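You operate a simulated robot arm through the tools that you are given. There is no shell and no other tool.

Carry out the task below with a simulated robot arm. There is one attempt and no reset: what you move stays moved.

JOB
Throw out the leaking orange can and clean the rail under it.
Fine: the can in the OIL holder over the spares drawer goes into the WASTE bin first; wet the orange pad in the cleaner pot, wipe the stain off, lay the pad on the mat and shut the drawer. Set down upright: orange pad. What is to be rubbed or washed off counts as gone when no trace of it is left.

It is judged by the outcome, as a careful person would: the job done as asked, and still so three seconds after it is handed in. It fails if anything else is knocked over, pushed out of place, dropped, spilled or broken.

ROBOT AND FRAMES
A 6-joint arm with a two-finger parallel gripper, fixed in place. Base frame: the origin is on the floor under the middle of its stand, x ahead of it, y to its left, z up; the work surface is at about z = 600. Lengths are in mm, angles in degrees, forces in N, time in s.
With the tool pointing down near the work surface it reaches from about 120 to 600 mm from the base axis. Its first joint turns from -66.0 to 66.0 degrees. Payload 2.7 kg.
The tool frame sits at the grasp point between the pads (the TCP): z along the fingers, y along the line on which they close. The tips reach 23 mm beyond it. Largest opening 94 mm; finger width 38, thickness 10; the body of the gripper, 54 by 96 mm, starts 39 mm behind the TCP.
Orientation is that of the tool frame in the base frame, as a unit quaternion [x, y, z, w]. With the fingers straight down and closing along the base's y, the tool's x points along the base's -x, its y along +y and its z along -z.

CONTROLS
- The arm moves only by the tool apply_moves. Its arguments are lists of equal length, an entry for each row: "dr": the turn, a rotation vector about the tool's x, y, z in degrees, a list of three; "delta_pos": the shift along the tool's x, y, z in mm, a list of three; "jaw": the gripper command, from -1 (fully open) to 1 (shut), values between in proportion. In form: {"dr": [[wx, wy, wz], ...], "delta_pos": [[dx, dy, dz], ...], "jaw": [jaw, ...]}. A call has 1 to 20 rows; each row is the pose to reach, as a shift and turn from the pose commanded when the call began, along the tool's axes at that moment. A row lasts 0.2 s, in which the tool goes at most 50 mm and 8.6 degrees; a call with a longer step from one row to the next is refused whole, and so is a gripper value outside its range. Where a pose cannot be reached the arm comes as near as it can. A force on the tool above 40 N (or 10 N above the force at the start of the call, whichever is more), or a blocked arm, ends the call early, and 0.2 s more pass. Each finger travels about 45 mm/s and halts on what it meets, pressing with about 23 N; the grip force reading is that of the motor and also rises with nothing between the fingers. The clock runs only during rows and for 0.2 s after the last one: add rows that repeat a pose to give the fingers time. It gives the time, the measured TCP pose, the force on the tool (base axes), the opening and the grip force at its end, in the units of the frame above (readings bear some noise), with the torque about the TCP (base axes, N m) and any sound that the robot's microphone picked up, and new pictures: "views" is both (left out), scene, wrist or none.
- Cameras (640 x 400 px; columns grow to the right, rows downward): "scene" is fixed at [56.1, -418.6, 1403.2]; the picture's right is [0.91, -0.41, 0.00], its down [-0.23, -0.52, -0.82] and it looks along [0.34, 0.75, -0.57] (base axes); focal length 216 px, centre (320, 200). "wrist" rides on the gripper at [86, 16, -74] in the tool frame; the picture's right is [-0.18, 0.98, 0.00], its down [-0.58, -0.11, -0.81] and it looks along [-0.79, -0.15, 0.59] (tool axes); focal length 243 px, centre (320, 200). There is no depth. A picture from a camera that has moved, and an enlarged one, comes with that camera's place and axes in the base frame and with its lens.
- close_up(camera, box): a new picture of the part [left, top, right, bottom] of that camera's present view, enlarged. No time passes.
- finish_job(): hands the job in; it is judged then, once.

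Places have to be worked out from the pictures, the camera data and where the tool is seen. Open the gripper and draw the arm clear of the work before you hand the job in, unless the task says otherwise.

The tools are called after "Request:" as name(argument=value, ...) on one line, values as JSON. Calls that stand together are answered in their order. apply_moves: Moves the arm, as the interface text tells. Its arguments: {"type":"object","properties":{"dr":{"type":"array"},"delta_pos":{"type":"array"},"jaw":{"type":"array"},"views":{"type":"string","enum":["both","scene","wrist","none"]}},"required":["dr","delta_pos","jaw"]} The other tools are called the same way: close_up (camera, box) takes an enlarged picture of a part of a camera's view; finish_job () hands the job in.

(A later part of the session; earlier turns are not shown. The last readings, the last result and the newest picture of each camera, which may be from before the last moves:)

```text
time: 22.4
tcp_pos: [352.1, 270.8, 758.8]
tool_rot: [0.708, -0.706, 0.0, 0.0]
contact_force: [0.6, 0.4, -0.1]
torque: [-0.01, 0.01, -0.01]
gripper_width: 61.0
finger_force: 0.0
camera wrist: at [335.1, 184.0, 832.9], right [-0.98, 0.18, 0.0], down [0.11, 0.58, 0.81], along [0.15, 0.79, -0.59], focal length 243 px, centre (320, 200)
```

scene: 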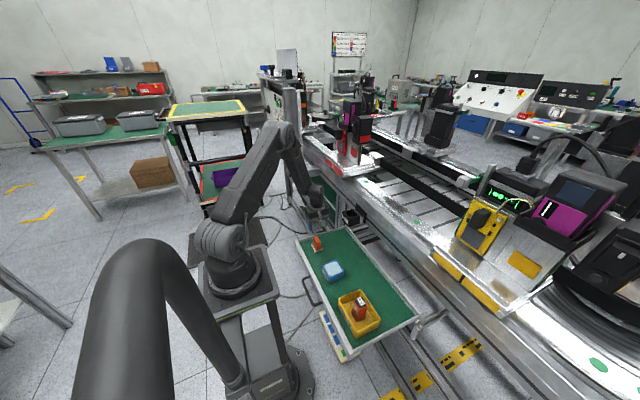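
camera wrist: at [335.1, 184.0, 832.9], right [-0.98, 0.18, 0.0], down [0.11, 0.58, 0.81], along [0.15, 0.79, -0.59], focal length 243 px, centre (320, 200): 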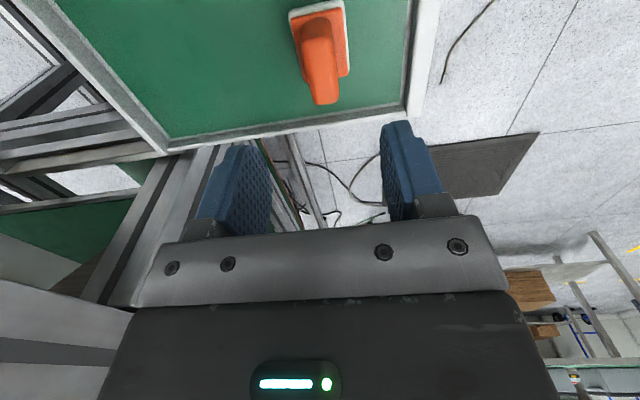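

The rotation worked (tool closing along x now). I'll zoom to refine the handle position from this second angle.

Request:
close_up(camera="wrist", box=[272, 0, 368, 120])

Request:
close_up(camera="wrist", box=[0, 0, 240, 150])

```text
3.33 times, centred on (320, 60) of wrist
camera zoom: at [335.1, 184.0, 832.9], right [-0.98, 0.18, 0.0], down [0.11, 0.58, 0.81], along [0.15, 0.79, -0.59], focal length 809 px, centre (320, 667)
```

zoom: 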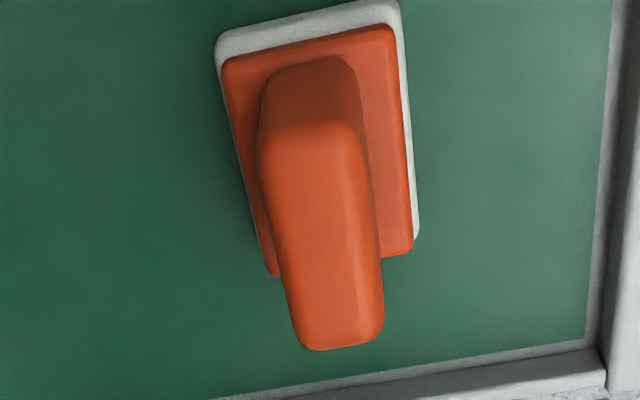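

```text
2.67 times, centred on (120, 75) of wrist
camera zoom: at [335.1, 184.0, 832.9], right [-0.98, 0.18, 0.0], down [0.11, 0.58, 0.81], along [0.15, 0.79, -0.59], focal length 647 px, centre (853, 533)
```

zoom: 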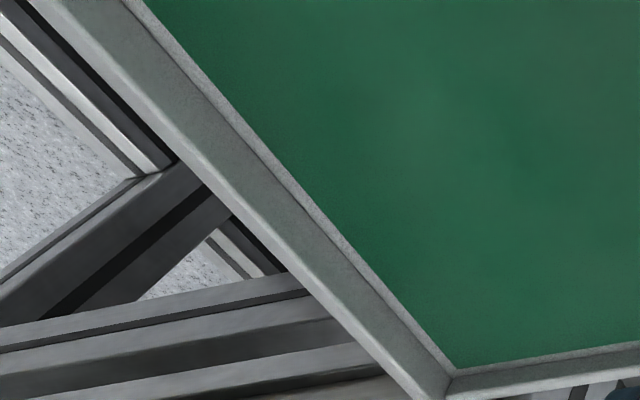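

Two views agree: pad centre about (349.5, 270), handle top z≈656. I'll descend to z≈651 and close on the handle.

Request:
apply_moves(dr=[[0, 0, 0], [0, 0, 0], [0, 0, 0], [0, 0, 0], [0, 0, 0], [0, 0, 0], [0, 0, 0], [0, 0, 0], [0, 0, 0], [0, 0, 0]], delta_pos=[[0.6, 3.2, 15], [0.6, 3.2, 35], [0.6, 3.2, 55], [0.6, 3.2, 72], [0.6, 3.2, 85], [0.6, 3.2, 94], [0.6, 3.2, 100], [0.6, 3.2, 104], [0.6, 3.2, 107], [0.6, 3.2, 107]], jaw=[-0.3, -0.3, -0.3, -0.3, -0.3, -0.3, -0.3, -0.3, -0.3, -0.3], views="both")

```text
time: 24.6
tcp_pos: [348.8, 270.9, 651.0]
tool_rot: [0.707, -0.707, 0.0, 0.0]
contact_force: [-0.2, -1.0, 0.0]
torque: [-0.02, -0.02, -0.01]
gripper_width: 61.0
finger_force: 0.1
camera wrist: at [330.5, 184.0, 725.2], right [-0.98, 0.18, 0.0], down [0.11, 0.58, 0.81], along [0.15, 0.79, -0.59], focal length 243 px, centre (320, 200)
```

scene: 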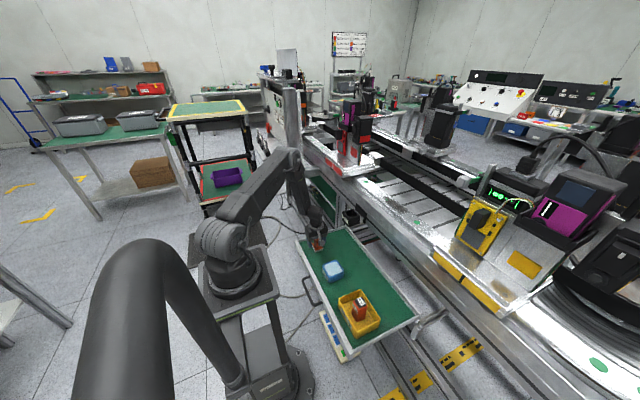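
wrist: 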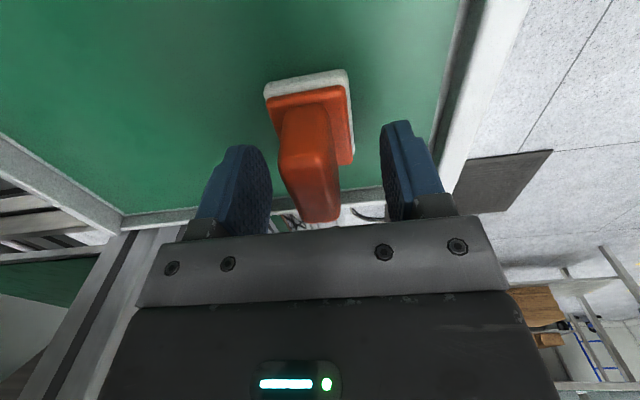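

The handle is between the fingers with the tips a few mm above the pad's base plate. I'll close.

Request:
apply_moves(dr=[[0, 0, 0], [0, 0, 0], [0, 0, 0], [0, 0, 0], [0, 0, 0], [0, 0, 0]], delta_pos=[[0, 0, 0], [0, 0, 0], [0, 0, 0], [0, 0, 0], [0, 0, 0], [0, 0, 0]], jaw=[0.3, 0.6, 1, 1, 1, 1], views="wrist")

```text
time: 26.0
tcp_pos: [347.7, 270.6, 651.4]
tool_rot: [0.707, -0.707, 0.0, 0.0]
contact_force: [0.0, 0.2, 0.6]
torque: [0.02, -0.02, -0.01]
gripper_width: 21.5
finger_force: 23.0
camera wrist: at [330.5, 184.0, 725.3], right [-0.98, 0.18, 0.0], down [0.11, 0.58, 0.81], along [0.15, 0.79, -0.59], focal length 243 px, centre (320, 200)
```

wrist: 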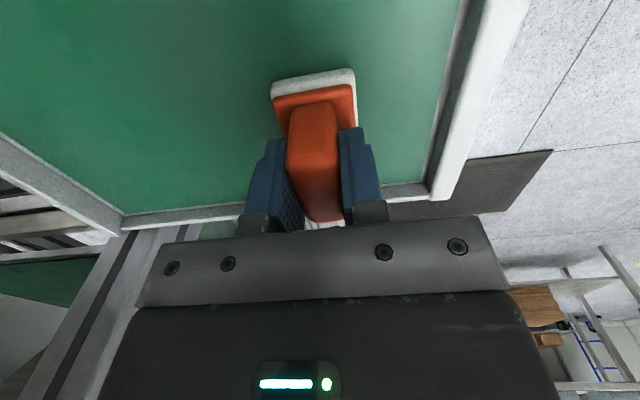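

The handle is gripped at 21.5 mm (the pad shifted about 3 mm to centre). I'll lift it and carry it over the CLEANER pot, staying above the rim.

Request:
apply_moves(dr=[[0, 0, 0], [0, 0, 0], [0, 0, 0], [0, 0, 0], [0, 0, 0], [0, 0, 0], [0, 0, 0], [0, 0, 0], [0, 0, 0], [0, 0, 0], [0, 0, 0], [0, 0, 0], [0, 0, 0], [0, 0, 0]], delta_pos=[[0, 0, -10], [0, 0, -30], [0, 0, -50], [0, 0, -70], [10, -0.5, -80], [30, -1, -80], [50, -1, -80], [75, -1, -80], [100, -1, -80], [125, -1, -80], [145, -1, -80], [160, -1, -80], [168, -1, -80], [169, -1, -80]], jaw=[1, 1, 1, 1, 1, 1, 1, 1, 1, 1, 1, 1, 1, 1], views="both")

```text
time: 29.0
tcp_pos: [351.0, 103.2, 730.4]
tool_rot: [0.707, -0.707, 0.0, 0.0]
contact_force: [-0.1, -0.8, -0.7]
torque: [0.0, 0.0, -0.03]
gripper_width: 21.7
finger_force: 23.7
camera wrist: at [333.1, 16.0, 804.6], right [-0.98, 0.18, 0.0], down [0.11, 0.58, 0.81], along [0.15, 0.79, -0.59], focal length 243 px, centre (320, 200)
```

scene: 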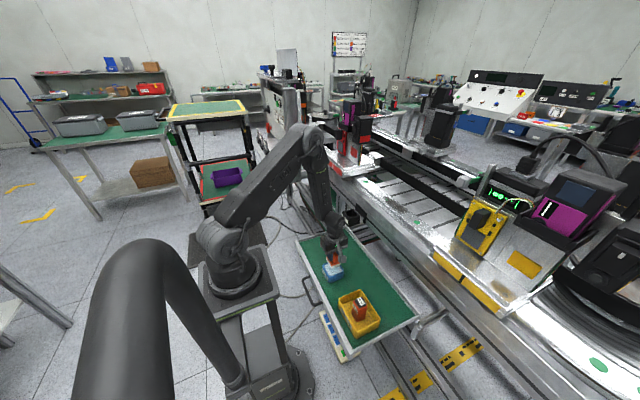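
wrist: 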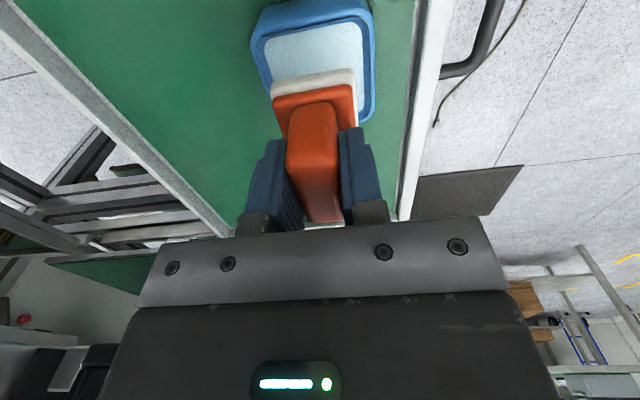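

Request:
close_up(camera="wrist", box=[232, 0, 392, 140])

Request:
close_up(camera="scene", box=[304, 235, 368, 290])

```text
2.86 times, centred on (312, 70) of wrist
camera zoom: at [333.1, 16.0, 804.6], right [-0.98, 0.18, 0.0], down [0.11, 0.58, 0.81], along [0.15, 0.79, -0.59], focal length 693 px, centre (343, 571)
```

zoom: 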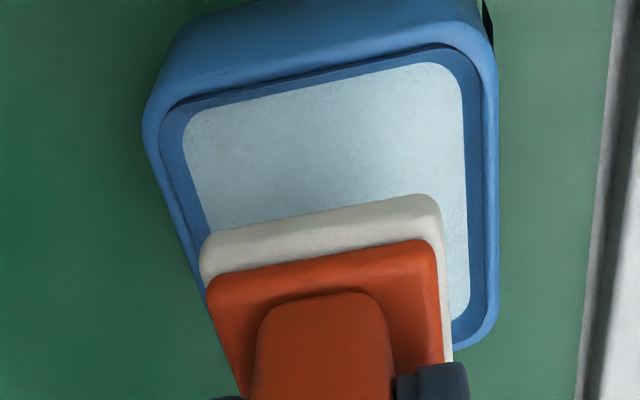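

```text
7.27 times, centred on (336, 262) of scene
camera zoom: at [56.1, -418.6, 1403.2], right [0.91, -0.41, 0.0], down [-0.23, -0.52, -0.82], along [0.34, 0.75, -0.57], focal length 1568 px, centre (204, -254)
```

zoom: 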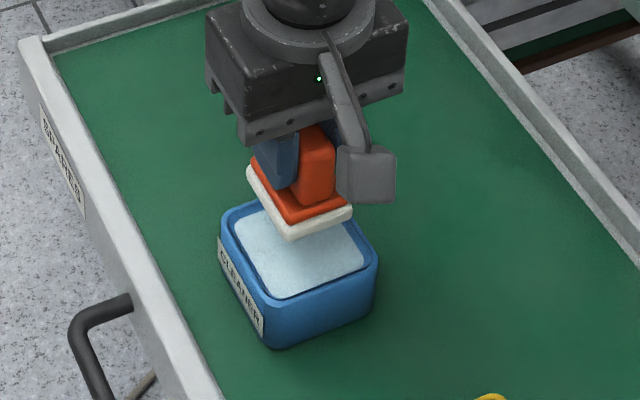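

The pad's footprint lies inside the pot's inner opening (about 65 × 62 mm), just ~1.5 mm too far in +y. I'll correct that and lower slowly so the foam dips a few mm below the liquid surface (z≈635).

Request:
apply_moves(dr=[[0, 0, 0], [0, 0, 0], [0, 0, 0], [0, 0, 0], [0, 0, 0], [0, 0, 0], [0, 0, 0], [0, 0, 0]], delta_pos=[[1.5, 0, 6], [1.5, 0, 14], [1.5, 0, 22], [1.5, 0, 29], [1.5, 0, 35], [1.5, 0, 40], [1.5, 0, 43], [1.5, 0, 44]], jaw=[1, 1, 1, 1, 1, 1, 1, 1], views="both")

```text
time: 30.7
tcp_pos: [352.8, 100.3, 690.5]
tool_rot: [0.708, -0.706, 0.001, -0.002]
contact_force: [-1.2, -1.3, 7.0]
torque: [-0.14, 0.23, 0.0]
gripper_width: 21.6
finger_force: 23.0
stopped in row 8: the force on the tool passed its limit at 44 N (the readings are from after the stop); the commanded pose is now the measured one
camera wrist: at [334.5, 13.0, 763.8], right [-0.98, 0.18, -0.01], down [0.1, 0.58, 0.81], along [0.15, 0.79, -0.59], focal length 243 px, centre (320, 200)
```

scene: 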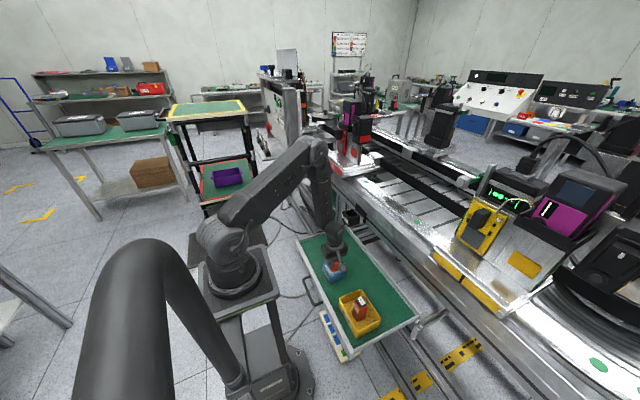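
wrist: 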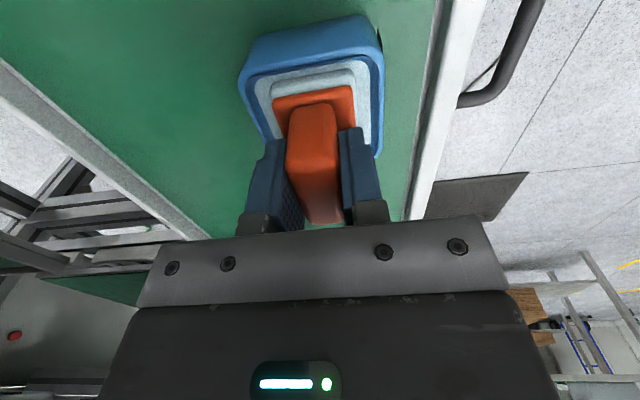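

The pad met resistance at TCP z≈690. I'll look closely to see whether it touched the surface in the pot or the rim.

Request:
close_up(camera="wrist", box=[224, 10, 400, 170])

Request:
close_up(camera="scene", box=[312, 240, 360, 290])

```text
2.50 times, centred on (312, 90) of wrist
camera zoom: at [334.5, 13.0, 763.8], right [-0.98, 0.18, -0.01], down [0.1, 0.58, 0.81], along [0.15, 0.79, -0.59], focal length 606 px, centre (340, 475)
```

zoom: 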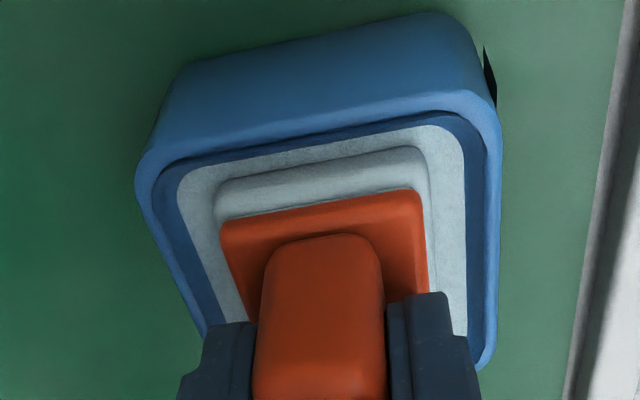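

```text
8.00 times, centred on (336, 265) of scene
camera zoom: at [56.0, -418.7, 1403.2], right [0.91, -0.41, 0.0], down [-0.23, -0.52, -0.82], along [0.34, 0.75, -0.57], focal length 1724 px, centre (192, -320)
```

zoom: 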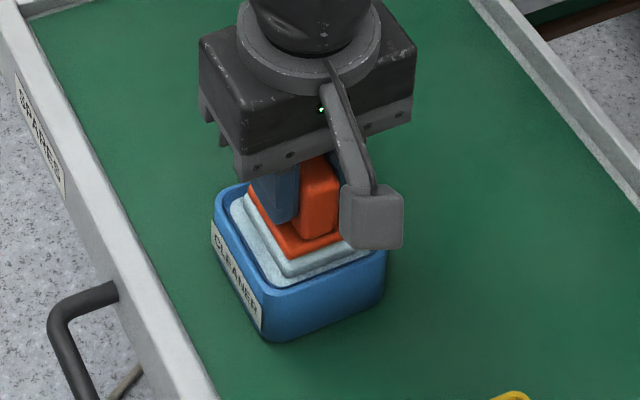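

The pad rests flat on the pot's wet surface, clear of the rim, and its foam has turned pale blue – it's taking up cleaner. I'll hold it there lightly for a second, then lift and look.

Request:
apply_moves(dr=[[0, 0, 0], [0, 0, 0], [0, 0, 0], [0, 0, 0], [0, 0, 0]], delta_pos=[[0, 0, 0.5], [0, 0, 0.5], [0, 0, 0.5], [0, 0, 0.5], [0, 0, 0.5]], jaw=[1, 1, 1, 1, 1], views="none")

```text
time: 31.9
tcp_pos: [352.9, 99.8, 690.0]
tool_rot: [0.708, -0.707, 0.002, -0.004]
contact_force: [1.1, -1.3, 27.2]
torque: [-0.22, 0.13, 0.01]
gripper_width: 22.0
finger_force: 22.8
```

Light press held (27 N) with no slip of the handle. I'll lift straight out and up, and inspect the foam.

Request:
apply_moves(dr=[[0, 0, 0], [0, 0, 0], [0, 0, 0], [0, 0, 0], [0, 0, 0], [0, 0, 0], [0, 0, 0], [0, 0, 0], [0, 0, 0], [0, 0, 0], [0, 0, 0]], delta_pos=[[0, 0, -4], [0, 0, -12], [0, 0, -25], [0, 0, -45], [0, 0, -75], [0, 0, -115], [0, 0, -160], [0, 0, -205], [0, 0, -250], [0, 0, -290], [0, 0, -320]], jaw=[1, 1, 1, 1, 1, 1, 1, 1, 1, 1, 1], views="both")

```text
time: 34.3
tcp_pos: [351.0, 97.5, 1010.2]
tool_rot: [0.708, -0.707, 0.002, -0.003]
contact_force: [-0.7, -0.5, -2.0]
torque: [0.0, 0.0, 0.01]
gripper_width: 21.6
finger_force: 23.4
camera wrist: at [332.7, 11.0, 1083.1], right [-0.98, 0.18, 0.0], down [0.1, 0.58, 0.81], along [0.15, 0.79, -0.59], focal length 243 px, centre (320, 200)
```

scene: 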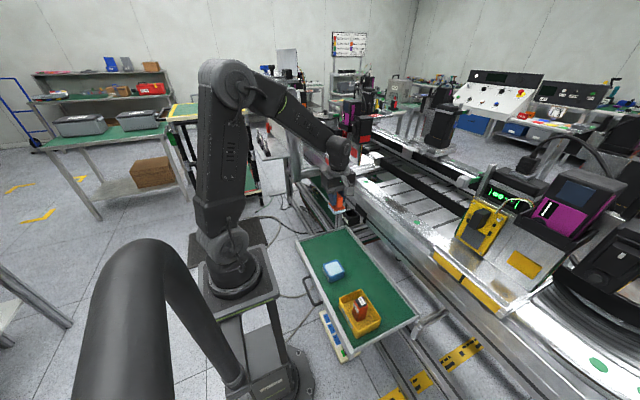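
wrist: 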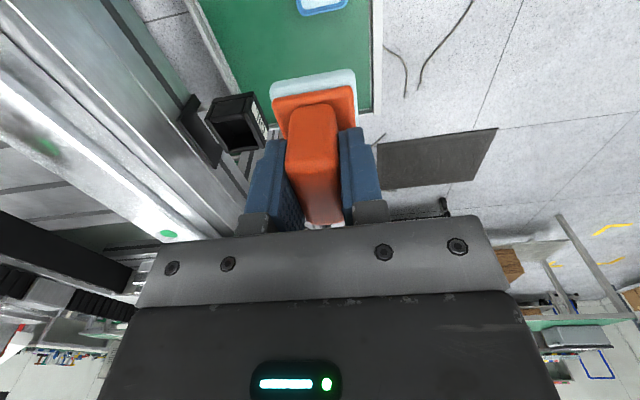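

The foam is evenly pale blue – wet. I'll carry it over the stain (centre about (578, 60)) at a safe height and correct the 0.4° tilt.

Request:
apply_moves(dr=[[-0.2, 0, 0], [-0.4, 0, 0], [-0.4, 0, 0], [-0.4, 0, 0], [-0.4, 0, 0], [-0.4, 0, 0], [-0.4, 0, 0], [-0.4, 0, 0], [-0.4, 0, 0], [-0.4, 0, 0], [-0.4, 0, 0]], delta_pos=[[2, -10, -5], [6, -30, -10], [10, -55, -10], [15, -80, -10], [19, -105, -10], [24, -130, -10], [28, -155, -10], [32, -180, -10], [36, -205, -10], [38, -220, -10], [38, -226, -10]], jaw=[1, 1, 1, 1, 1, 1, 1, 1, 1, 1, 1], views="both")

```text
time: 36.7
tcp_pos: [577.6, 61.1, 1020.9]
tool_rot: [0.708, -0.706, -0.001, 0.0]
contact_force: [-0.3, -0.3, -1.7]
torque: [0.0, 0.01, -0.02]
gripper_width: 21.3
finger_force: 22.6
camera wrist: at [561.2, -25.5, 1094.7], right [-0.98, 0.18, 0.0], down [0.11, 0.58, 0.81], along [0.15, 0.79, -0.59], focal length 243 px, centre (320, 200)
```

scene: 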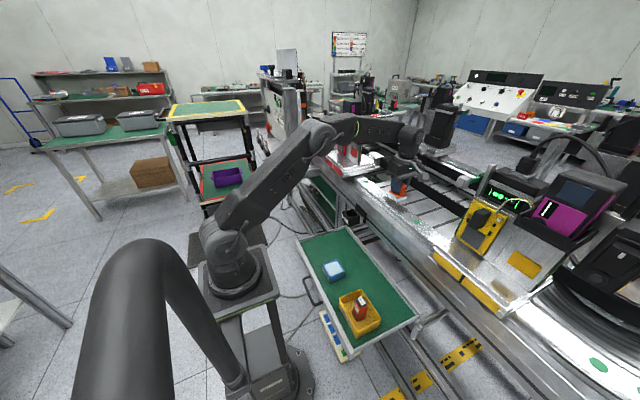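
wrist: 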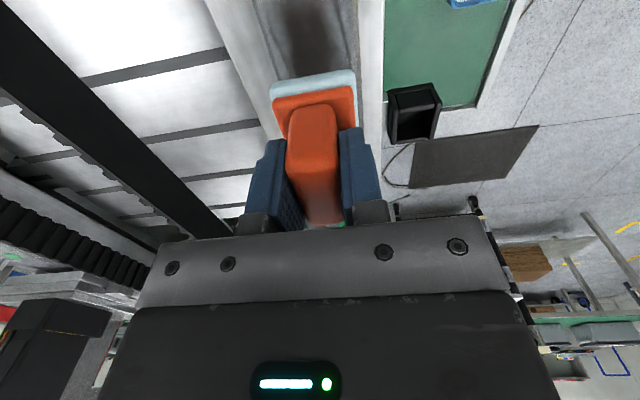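

Request:
close_up(camera="wrist", box=[200, 0, 420, 130])

Request:
close_up(camera="scene", box=[360, 165, 440, 225])

```text
2.91 times, centred on (310, 65) of wrist
camera zoom: at [561.2, -25.5, 1094.7], right [-0.98, 0.18, 0.0], down [0.11, 0.58, 0.81], along [0.15, 0.79, -0.59], focal length 706 px, centre (349, 593)
```

zoom: 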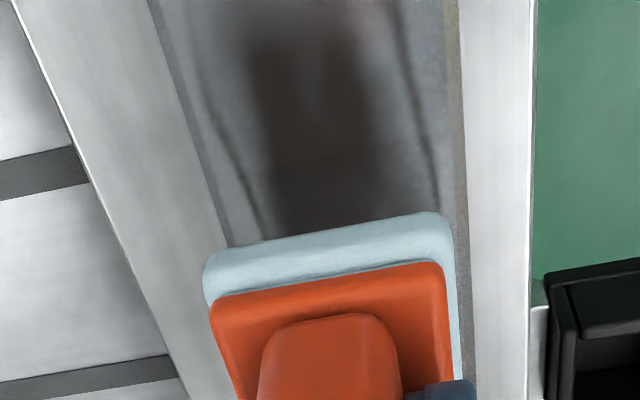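

```text
6.67 times, centred on (400, 195) of scene
camera zoom: at [56.1, -418.6, 1403.2], right [0.91, -0.41, 0.0], down [-0.23, -0.52, -0.82], along [0.34, 0.75, -0.57], focal length 1437 px, centre (-213, 233)
```

zoom: 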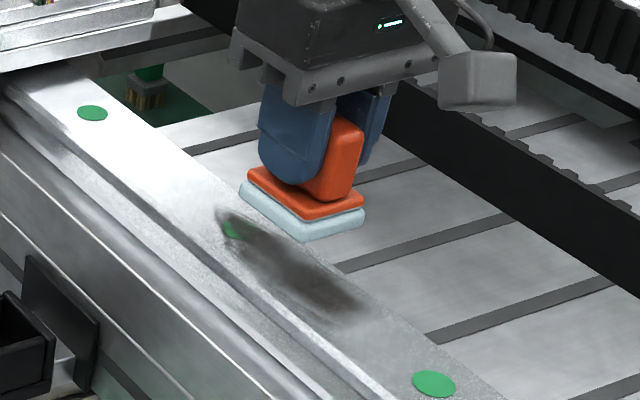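

The dark stain lies in x≈558–599, y≈3–123 on the flat rail top, and the pad is right above it. I'll lower toward the surface in small steps to feel contact.

Request:
apply_moves(dr=[[0, 0, 0], [0, 0, 0], [0, 0, 0], [0, 0, 0], [0, 0, 0], [0, 0, 0], [0, 0, 0]], delta_pos=[[0, 0, 10], [0, 0, 20], [0, 0, 28], [0, 0, 31], [0, 0, 33], [0, 0, 35], [0, 0, 36]], jaw=[1, 1, 1, 1, 1, 1, 1], views="none")

Request:
apply_moves(dr=[[0, 0, 0], [0, 0, 0], [0, 0, 0], [0, 0, 0]], delta_pos=[[0, 0, 1], [0, 0, 2], [0, 0, 3], [0, 0, 3]], jaw=[1, 1, 1, 1], views="none")

```text
time: 38.3
tcp_pos: [576.7, 60.9, 984.5]
tool_rot: [0.708, -0.706, -0.001, 0.0]
contact_force: [-0.9, 1.1, 3.1]
torque: [0.0, 0.02, -0.02]
gripper_width: 21.7
finger_force: 22.8
```

```text
time: 39.3
tcp_pos: [576.6, 59.9, 984.7]
tool_rot: [0.708, -0.707, 0.001, -0.003]
contact_force: [-0.3, 0.0, 27.8]
torque: [-0.1, 0.13, 0.03]
gripper_width: 21.5
finger_force: 23.4
```

Contact found: TCP z≈984.5 with about 28 N, pad flat on the rail. I'll ease slightly to around 20 N and wipe along the rail over the full stain length.

Request:
apply_moves(dr=[[0, 0, 0], [0, 0, 0], [0, 0, 0], [0, 0, 0], [0, 0, 0], [0, 0, 0], [0, 0, 0], [0, 0, 0], [0, 0, 0], [0, 0, 0], [0, 0, 0], [0, 0, 0], [0, 0, 0], [0, 0, 0], [0, 0, 0], [0, 0, 0], [0, 0, 0], [0, 0, 0]], delta_pos=[[4, 0, -1], [14, 0, -1], [24, 0, -1], [34, 0, -1], [44, 0, -1], [54, 0, -1], [54, 0, -1], [42, 0, -1], [30, 0, -1], [18, 0, -1], [6, 0, -1], [-6, 0, -1], [-18, 0, -1], [-30, 0, -1], [-42, 0, -1], [-52, 0, -1], [-60, 0, -1], [-60, 0, -1]], jaw=[1, 1, 1, 1, 1, 1, 1, 1, 1, 1, 1, 1, 1, 1, 1, 1, 1, 1], views="both")

```text
time: 43.1
tcp_pos: [577.8, 122.0, 982.1]
tool_rot: [0.707, -0.707, -0.001, -0.001]
contact_force: [-0.4, -1.7, 9.3]
torque: [0.16, -0.06, 0.01]
gripper_width: 21.3
finger_force: 22.8
camera wrist: at [560.6, 34.9, 1055.9], right [-0.98, 0.18, 0.0], down [0.11, 0.58, 0.81], along [0.15, 0.79, -0.59], focal length 243 px, centre (320, 200)
```

scene: 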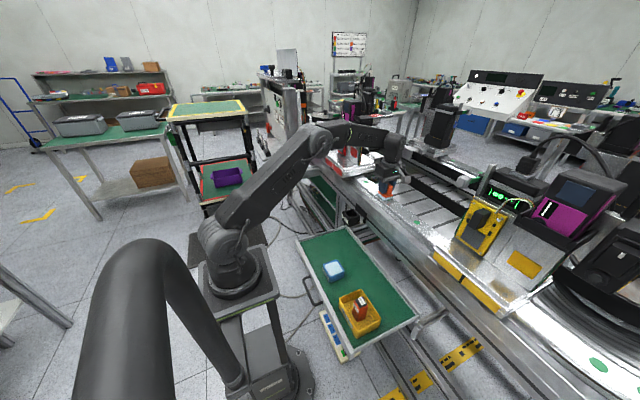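
wrist: 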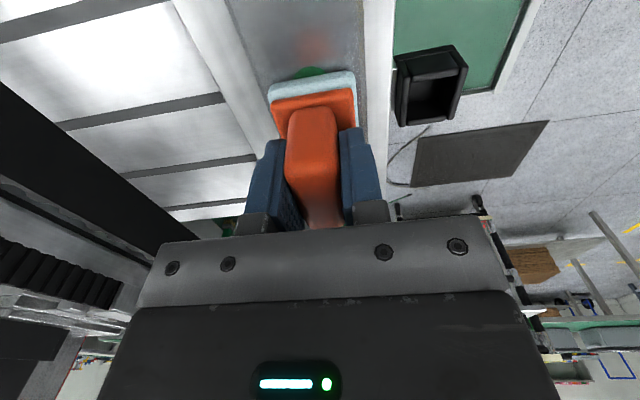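

The wiped stretch behind the pad looks much cleaner. I'll inspect closely in both views.

Request:
close_up(camera="wrist", box=[200, 0, 420, 130])

Request:
close_up(camera="scene", box=[370, 180, 434, 225])

```text
2.91 times, centred on (310, 65) of wrist
camera zoom: at [560.6, 34.9, 1055.9], right [-0.98, 0.18, 0.0], down [0.11, 0.58, 0.81], along [0.15, 0.79, -0.59], focal length 706 px, centre (349, 593)
```

zoom: 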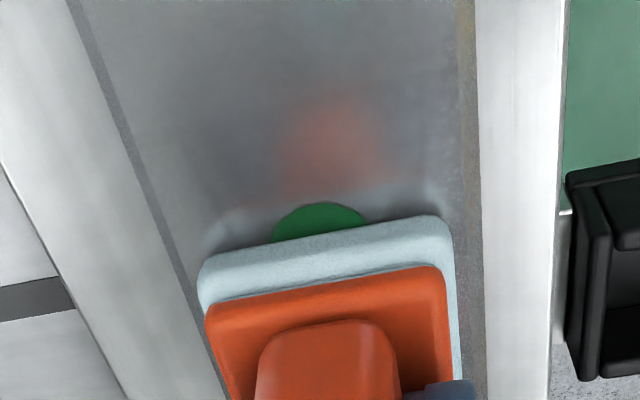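

```text
8.89 times, centred on (402, 202) of scene
camera zoom: at [55.9, -418.7, 1403.2], right [0.91, -0.41, 0.0], down [-0.23, -0.52, -0.82], along [0.34, 0.75, -0.57], focal length 1916 px, centre (-409, 178)
```

zoom: 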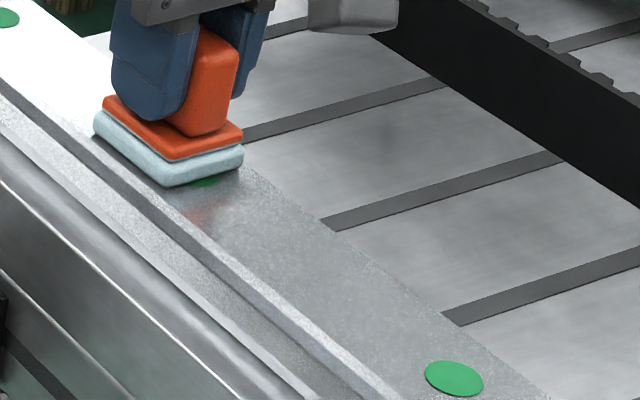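

Where the pad passed, the rail is clean; the faint red is a reflection of the pad's handle. To be sure no edge trace is left, I'll make extra passes offset to both sides.

Request:
apply_moves(dr=[[0, 0, 0], [0, 0, 0], [0, 0, 0], [0, 0, 0], [0, 0, 0], [0, 0, 0], [0, 0, 0], [0, 0, 0], [0, 0, 0], [0, 0, 0], [0, 0, 0], [0, 0, 0], [0, 0, 0], [0, 0, 0]], delta_pos=[[-4, 3, 0.6], [-4, 6, 0.6], [6, 6, 0.6], [17, 6, 0.6], [28, 6, 0.6], [40, 6, 0.6], [52, 6, 0.6], [64, 6, 0.6], [76, 6, 0.6], [88, 6, 0.6], [100, 6, 0.6], [112, 6, 0.6], [122, 6, 0.6], [128, 6, 0.6]], jaw=[1, 1, 1, 1, 1, 1, 1, 1, 1, 1, 1, 1, 1, 1], views="both")

```text
time: 46.1
tcp_pos: [570.9, -6.7, 983.1]
tool_rot: [0.708, -0.706, -0.001, 0.0]
contact_force: [-0.8, -0.4, -0.3]
torque: [0.01, -0.05, -0.01]
gripper_width: 21.8
finger_force: 22.9
camera wrist: at [553.5, -94.1, 1056.0], right [-0.98, 0.18, 0.0], down [0.11, 0.58, 0.81], along [0.15, 0.79, -0.59], focal length 243 px, centre (320, 200)
```

scene: 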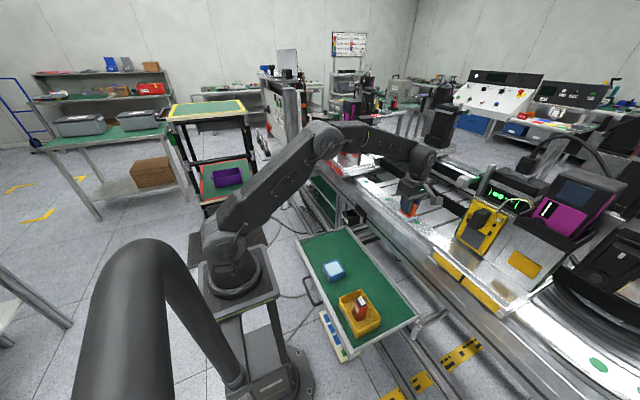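
wrist: 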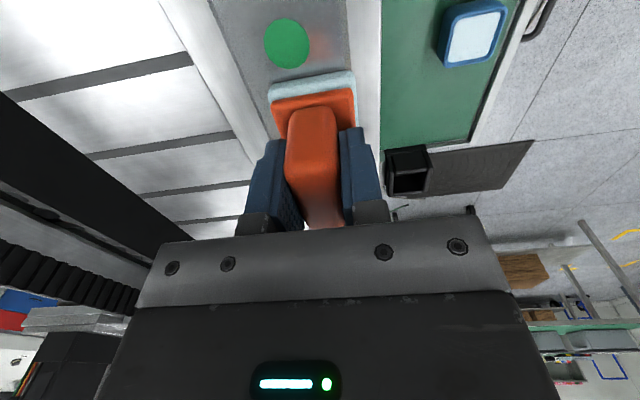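

The reading shows almost no contact force at this end. I'll inspect whether the pad is touching and how the cleaned area looks.

Request:
close_up(camera="scene", box=[370, 180, 450, 230])

Request:
close_up(camera="wrist", box=[200, 0, 420, 130])

```text
8.00 times, centred on (410, 205) of scene
camera zoom: at [56.1, -418.6, 1403.2], right [0.91, -0.41, 0.0], down [-0.23, -0.52, -0.82], along [0.34, 0.75, -0.57], focal length 1724 px, centre (-400, 160)
```

zoom: 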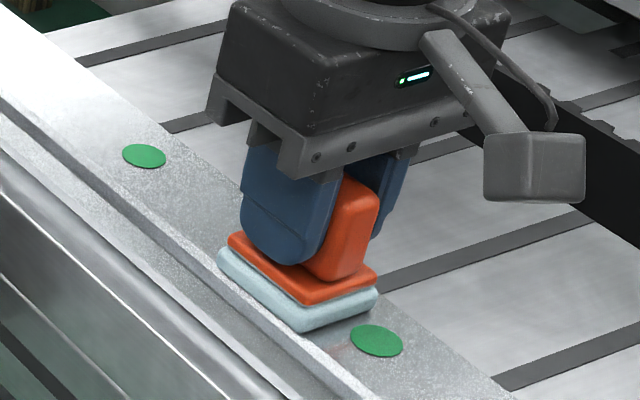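

```text
2.91 times, centred on (310, 65) of wrist
camera zoom: at [553.5, -94.1, 1056.0], right [-0.98, 0.18, 0.0], down [0.11, 0.58, 0.81], along [0.15, 0.79, -0.59], focal length 706 px, centre (349, 593)
```

zoom: 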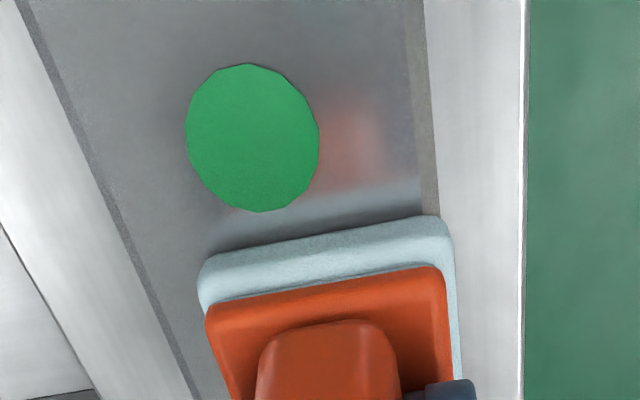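

The whole stain area now looks clean around the two green dots. I'll do one more pass back along the far (+x) side with a little more pressure at this end.

Request:
apply_moves(dr=[[0, 0, 0], [0, 0, 0], [0, 0, 0], [0, 0, 0], [0, 0, 0], [0, 0, 0], [0, 0, 0], [0, 0, 0], [0, 0, 0], [0, 0, 0], [0, 0, 0], [0, 0, 0], [0, 0, 0], [0, 0, 0], [0, 0, 0], [0, 0, 0]], delta_pos=[[0, -5, 0.5], [0, -12, 1], [-2, -12, 2], [-10, -12, 2], [-20, -12, 1.6], [-30, -12, 1.2], [-40, -12, 0.8], [-50, -12, 0.5], [-62, -12, 0.3], [-74, -12, 0.3], [-86, -12, 0.3], [-98, -12, 0.4], [-110, -12, 0.6], [-120, -12, 0.8], [-128, -12, 1], [-132, -12, 1]], jaw=[1, 1, 1, 1, 1, 1, 1, 1, 1, 1, 1, 1, 1, 1, 1, 1], views="both")

```text
time: 49.5
tcp_pos: [581.2, 124.9, 981.5]
tool_rot: [0.708, -0.707, -0.001, -0.001]
contact_force: [1.2, -7.0, 17.6]
torque: [-0.01, -0.03, -0.02]
gripper_width: 21.7
finger_force: 23.1
camera wrist: at [564.9, 38.6, 1055.7], right [-0.98, 0.18, 0.0], down [0.11, 0.58, 0.81], along [0.15, 0.79, -0.59], focal length 243 px, centre (320, 200)
```

scene: 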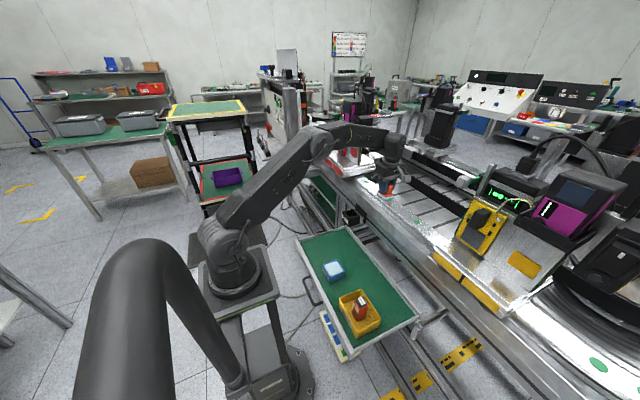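
wrist: 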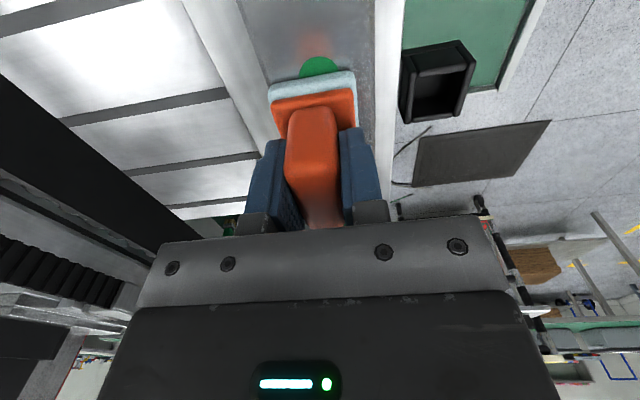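

The pass ended with 18 N contact. I'll lift off straight up, then draw back from the rail so both cameras can inspect it.

Request:
apply_moves(dr=[[0, 0, 0], [0, 0, 0], [0, 0, 0], [0, 0, 0], [0, 0, 0], [0, 0, 0], [0, 0, 0], [0, 0, 0], [0, 0, 0], [0, 0, 0], [0, 0, 0]], delta_pos=[[0, 0, -5], [0, 0, -18], [0, 0, -36], [0, 0, -55], [5, 20, -60], [15, 50, -60], [30, 85, -60], [50, 120, -60], [70, 155, -60], [90, 190, -60], [100, 210, -60]], jaw=[1, 1, 1, 1, 1, 1, 1, 1, 1, 1, 1], views="both")

```text
time: 51.9
tcp_pos: [372.3, 23.9, 1043.1]
tool_rot: [0.708, -0.707, -0.001, 0.0]
contact_force: [-0.2, 1.1, -1.5]
torque: [0.0, 0.0, -0.01]
gripper_width: 21.8
finger_force: 22.8
camera wrist: at [355.1, -62.1, 1116.3], right [-0.98, 0.18, 0.0], down [0.11, 0.58, 0.81], along [0.15, 0.79, -0.59], focal length 243 px, centre (320, 200)
```

scene: 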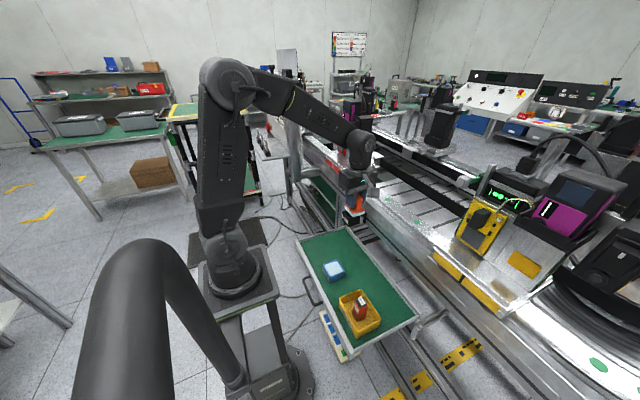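
wrist: 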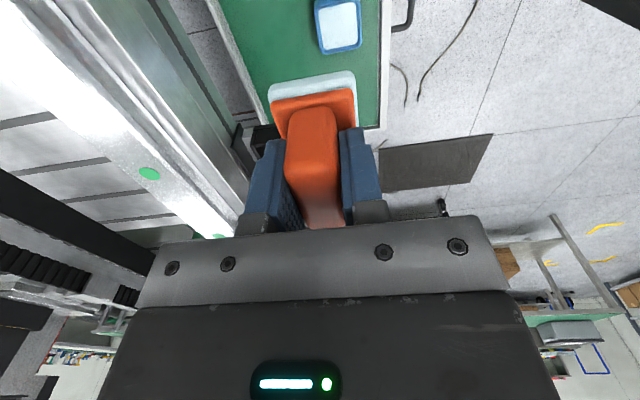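

Request:
close_up(camera="scene", box=[370, 180, 450, 230])

Request:
close_up(camera="wrist", box=[0, 40, 240, 240])

Request:
close_up(camera="scene", box=[300, 180, 420, 280])

```text
8.00 times, centred on (410, 205) of scene
camera zoom: at [56.1, -418.6, 1403.2], right [0.91, -0.41, 0.0], down [-0.23, -0.52, -0.82], along [0.34, 0.75, -0.57], focal length 1724 px, centre (-400, 160)
```

zoom: 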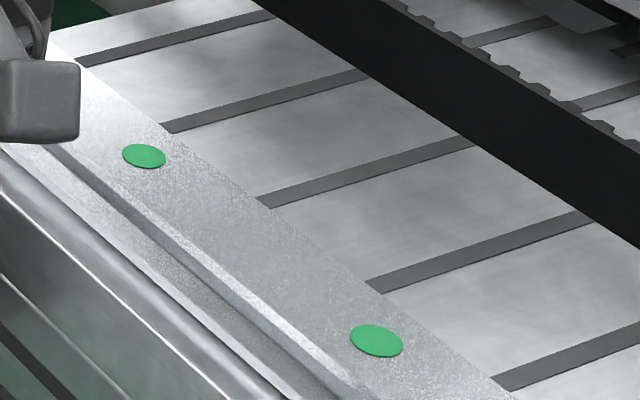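

```text
2.00 times, centred on (120, 140) of wrist
camera zoom: at [355.1, -62.1, 1116.3], right [-0.98, 0.18, 0.0], down [0.11, 0.58, 0.81], along [0.15, 0.79, -0.59], focal length 485 px, centre (720, 320)
```

zoom: 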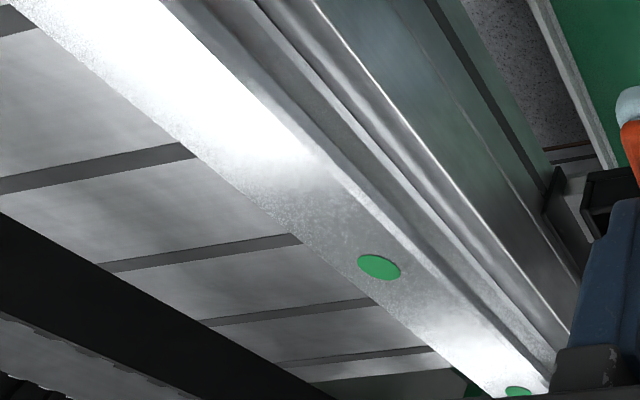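

```text
4.00 times, centred on (360, 230) of scene
camera zoom: at [56.1, -418.6, 1403.2], right [0.91, -0.41, 0.0], down [-0.23, -0.52, -0.82], along [0.34, 0.75, -0.57], focal length 862 px, centre (160, 80)
```

zoom: 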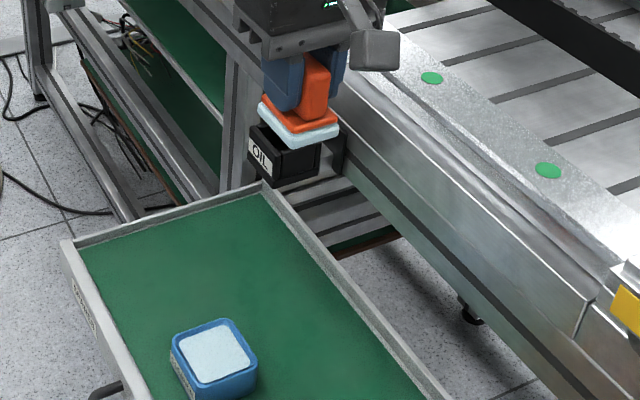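

The rail top is clean in both views, with only the two green dots remaining. Now I'll bring the pad back over its spot on the mat at about (350, 270).

Request:
apply_moves(dr=[[0, 0, 0], [0, 0, 0], [0, 0, 0], [0, 0, 0], [0, 0, 0], [0, 0, 0], [0, 0, 0], [0, 0, 0], [0, 0, 0], [0, 0, 0], [0, 0, 0], [0, 0, 0], [0, 0, 0], [0, 0, 0], [0, 0, 0]], delta_pos=[[-10, 2, 5], [-28, 4, 25], [-46, 6, 47], [-64, 8, 71], [-82, 10, 95], [-100, 12, 119], [-118, 14, 143], [-136, 16, 167], [-154, 18, 191], [-172, 20, 215], [-190, 22, 239], [-208, 24, 263], [-226, 25, 287], [-240, 25, 307], [-244, 25, 318]], jaw=[1, 1, 1, 1, 1, 1, 1, 1, 1, 1, 1, 1, 1, 1, 1], views="both")

```text
time: 55.1
tcp_pos: [348.2, 270.5, 723.9]
tool_rot: [0.707, -0.707, -0.001, 0.001]
contact_force: [0.4, 0.1, -0.6]
torque: [0.0, 0.02, 0.02]
gripper_width: 21.7
finger_force: 23.0
camera wrist: at [331.0, 184.3, 797.5], right [-0.98, 0.18, 0.0], down [0.11, 0.58, 0.81], along [0.15, 0.79, -0.59], focal length 243 px, centre (320, 200)
```

scene: 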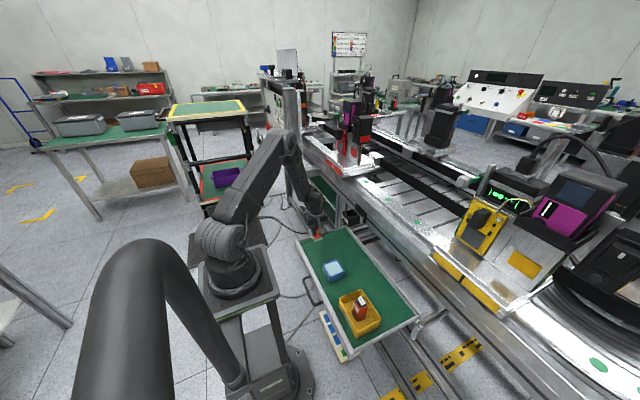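
wrist: 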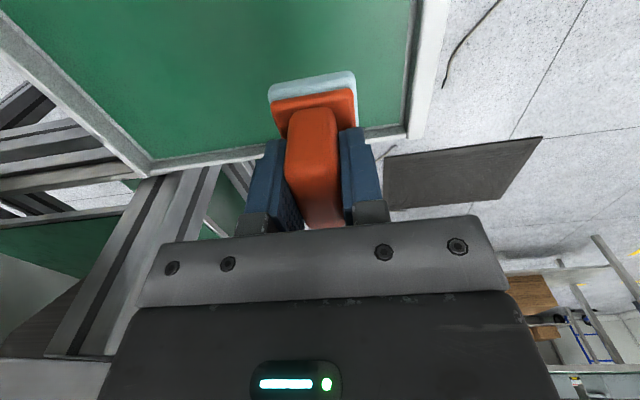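

The pad hangs over its original spot with mat all around. I'll lower it to just above the mat, then feel for contact.

Request:
apply_moves(dr=[[0, 0, 0], [0, 0, 0], [0, 0, 0], [0, 0, 0], [0, 0, 0], [0, 0, 0], [0, 0, 0], [0, 0, 0]], delta_pos=[[0, 0, 12], [0, 0, 27], [0, 0, 42], [0, 0, 54], [0, 0, 61], [0, 0, 65], [0, 0, 67], [0, 0, 67]], jaw=[1, 1, 1, 1, 1, 1, 1, 1], views="none")

Request:
apply_moves(dr=[[0, 0, 0], [0, 0, 0], [0, 0, 0], [0, 0, 0]], delta_pos=[[0, 0, 1], [0, 0, 2], [0, 0, 3], [0, 0, 3]], jaw=[1, 1, 1, 1], views="none")

```text
time: 56.9
tcp_pos: [347.1, 270.5, 656.4]
tool_rot: [0.708, -0.707, -0.001, 0.0]
contact_force: [0.5, 0.2, -1.3]
torque: [-0.01, 0.0, -0.01]
gripper_width: 21.9
finger_force: 23.2
```

```text
time: 57.9
tcp_pos: [347.7, 270.2, 652.6]
tool_rot: [0.708, -0.707, -0.002, -0.001]
contact_force: [-0.9, -0.2, -0.9]
torque: [0.01, -0.03, 0.0]
gripper_width: 21.7
finger_force: 23.7
```

Still no contact at z 652.6; I'll continue in 1 mm steps.

Request:
apply_moves(dr=[[0, 0, 0], [0, 0, 0], [0, 0, 0]], delta_pos=[[0, 0, 0.7], [0, 0, 1.5], [0, 0, 1.5]], jaw=[1, 1, 1], views="none")

```text
time: 58.7
tcp_pos: [347.8, 269.8, 651.4]
tool_rot: [0.708, -0.707, -0.002, 0.001]
contact_force: [-0.3, 0.1, -1.1]
torque: [0.01, 0.02, 0.0]
gripper_width: 21.7
finger_force: 22.9
```

Request:
apply_moves(dr=[[0, 0, 0], [0, 0, 0], [0, 0, 0]], delta_pos=[[0, 0, 0.7], [0, 0, 1.5], [0, 0, 1.5]], jaw=[1, 1, 1], views="wrist")

```text
time: 59.5
tcp_pos: [347.0, 271.0, 649.9]
tool_rot: [0.708, -0.706, -0.001, 0.0]
contact_force: [-0.2, 0.4, -1.0]
torque: [-0.01, -0.01, 0.05]
gripper_width: 21.7
finger_force: 22.9
camera wrist: at [330.0, 183.8, 724.4], right [-0.98, 0.18, 0.0], down [0.11, 0.58, 0.81], along [0.15, 0.79, -0.59], focal length 243 px, centre (320, 200)
```

wrist: 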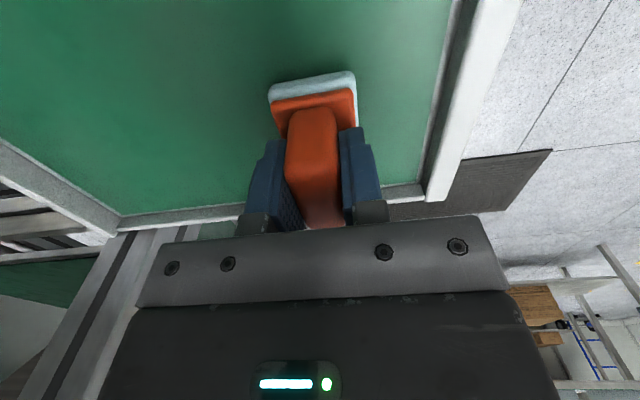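

The pad slid up a couple of mm in the grip during wiping, so contact will come a bit lower. I'll keep lowering gently.

Request:
apply_moves(dr=[[0, 0, 0], [0, 0, 0], [0, 0, 0]], delta_pos=[[0, 0, 0.7], [0, 0, 1.5], [0, 0, 1.5]], jaw=[1, 1, 1], views="none")

```text
time: 60.3
tcp_pos: [347.3, 271.7, 649.5]
tool_rot: [0.708, -0.706, -0.001, 0.0]
contact_force: [0.1, -0.3, -0.8]
torque: [0.03, -0.03, 0.02]
gripper_width: 21.5
finger_force: 23.2
```

Request:
apply_moves(dr=[[0, 0, 0], [0, 0, 0], [0, 0, 0]], delta_pos=[[0, 0, 0.7], [0, 0, 1.5], [0, 0, 1.5]], jaw=[1, 1, 1], views="none")

```text
time: 61.1
tcp_pos: [347.1, 270.0, 647.2]
tool_rot: [0.708, -0.707, -0.002, 0.0]
contact_force: [-0.2, 0.8, -0.8]
torque: [0.03, -0.01, 0.03]
gripper_width: 21.8
finger_force: 22.5
```

No contact yet at 647. I'll check the gap under the pad with close-ups before going further.

Request:
close_up(camera="scene", box=[296, 222, 344, 258])

Request:
close_up(camera="wrist", box=[240, 50, 400, 150])

```text
11.11 times, centred on (320, 240) of scene
camera zoom: at [56.1, -418.6, 1403.2], right [0.91, -0.41, 0.0], down [-0.23, -0.52, -0.82], along [0.34, 0.75, -0.57], focal length 2395 px, centre (320, -244)
```

zoom: 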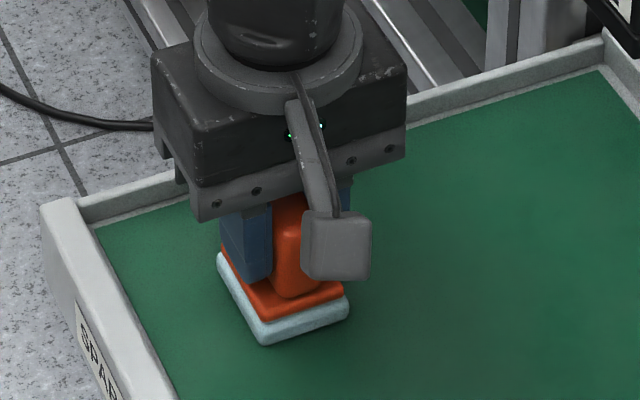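

```text
4.00 times, centred on (320, 100) of wrist
camera zoom: at [330.0, 183.0, 720.9], right [-0.98, 0.18, 0.0], down [0.11, 0.58, 0.81], along [0.15, 0.79, -0.59], focal length 970 px, centre (320, 600)
```

zoom: 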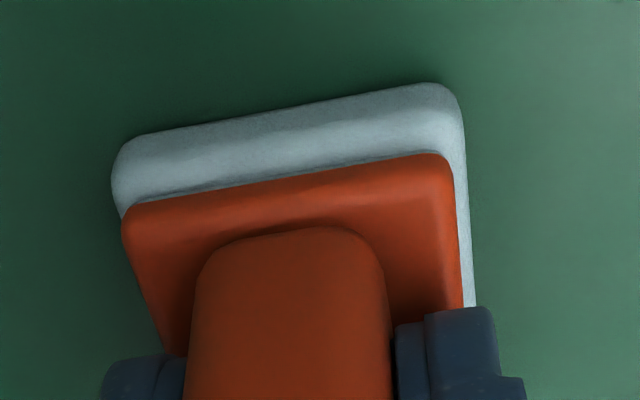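

Only a small shadow gap remains. I'll go down a little more, 1 mm per step.

Request:
apply_moves(dr=[[0, 0, 0], [0, 0, 0], [0, 0, 0]], delta_pos=[[0, 0, 0.7], [0, 0, 1.5], [0, 0, 1.5]], jaw=[1, 1, 1], views="none")

```text
time: 61.9
tcp_pos: [347.1, 270.1, 646.9]
tool_rot: [-0.707, 0.707, 0.001, 0.002]
contact_force: [-0.8, -2.8, 12.9]
torque: [0.06, -0.01, -0.01]
gripper_width: 21.7
finger_force: 22.9
```

Contact at 13 N – the pad sits on the mat. I'll relieve the pressure and open the fingers.

Request:
apply_moves(dr=[[0, 0, 0], [0, 0, 0], [0, 0, 0], [0, 0, 0], [0, 0, 0], [0, 0, 0]], delta_pos=[[0, 0, -0.8], [0, 0, -0.8], [0, 0, -0.8], [0, 0, -0.8], [0, 0, -0.8], [0, 0, -0.8]], jaw=[1, 0.5, 0.3, 0, -0.3, -0.3], views="wrist")

```text
time: 63.3
tcp_pos: [347.1, 269.3, 646.9]
tool_rot: [0.707, -0.707, -0.001, 0.0]
contact_force: [-0.3, -0.4, 0.9]
torque: [0.0, 0.0, 0.01]
gripper_width: 61.2
finger_force: 0.2
camera wrist: at [330.0, 183.1, 720.4], right [-0.98, 0.18, 0.0], down [0.11, 0.58, 0.81], along [0.15, 0.79, -0.59], focal length 243 px, centre (320, 200)
```

wrist: 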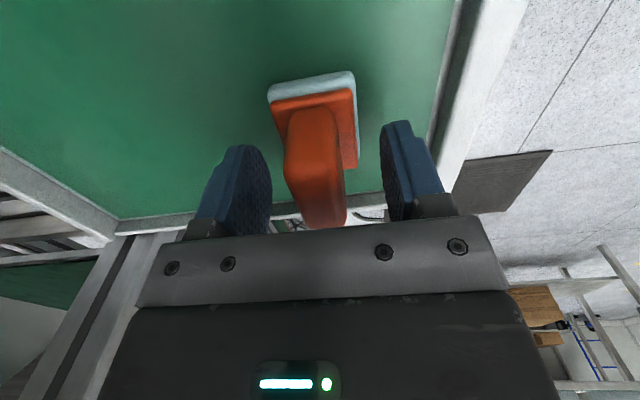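

The pad stands released and upright on the mat. I'll rise straight up clear of it.

Request:
apply_moves(dr=[[0, 0, 0], [0, 0, 0], [0, 0, 0], [0, 0, 0], [0, 0, 0], [0, 0, 0], [0, 0, 0], [0, 0, 0]], delta_pos=[[0, 0, -5], [0, 0, -15], [0, 0, -30], [0, 0, -50], [0, 0, -75], [0, 0, -100], [0, 0, -125], [0, 0, -140]], jaw=[-0.3, -0.3, -0.3, -0.3, -0.3, -0.3, -0.3, -0.3], views="both")

```text
time: 65.1
tcp_pos: [348.5, 269.5, 786.9]
tool_rot: [0.707, -0.707, -0.002, 0.0]
contact_force: [0.3, -0.1, 0.8]
torque: [-0.02, -0.02, 0.03]
gripper_width: 61.1
finger_force: 0.1
camera wrist: at [331.5, 182.1, 860.2], right [-0.98, 0.18, 0.0], down [0.11, 0.58, 0.81], along [0.15, 0.79, -0.59], focal length 243 px, centre (320, 200)
```

scene: 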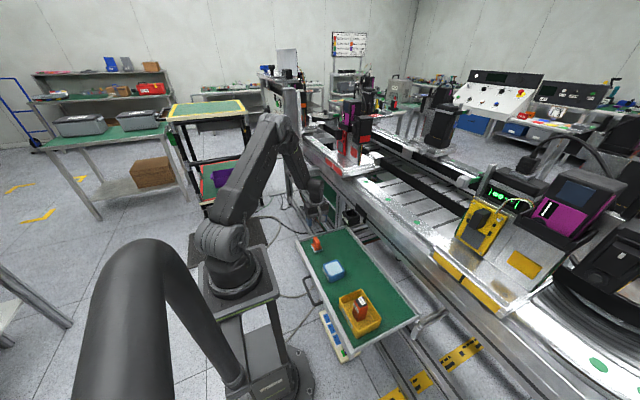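
wrist: 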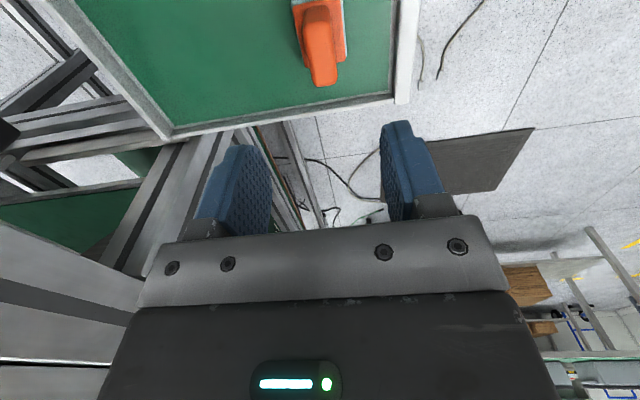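

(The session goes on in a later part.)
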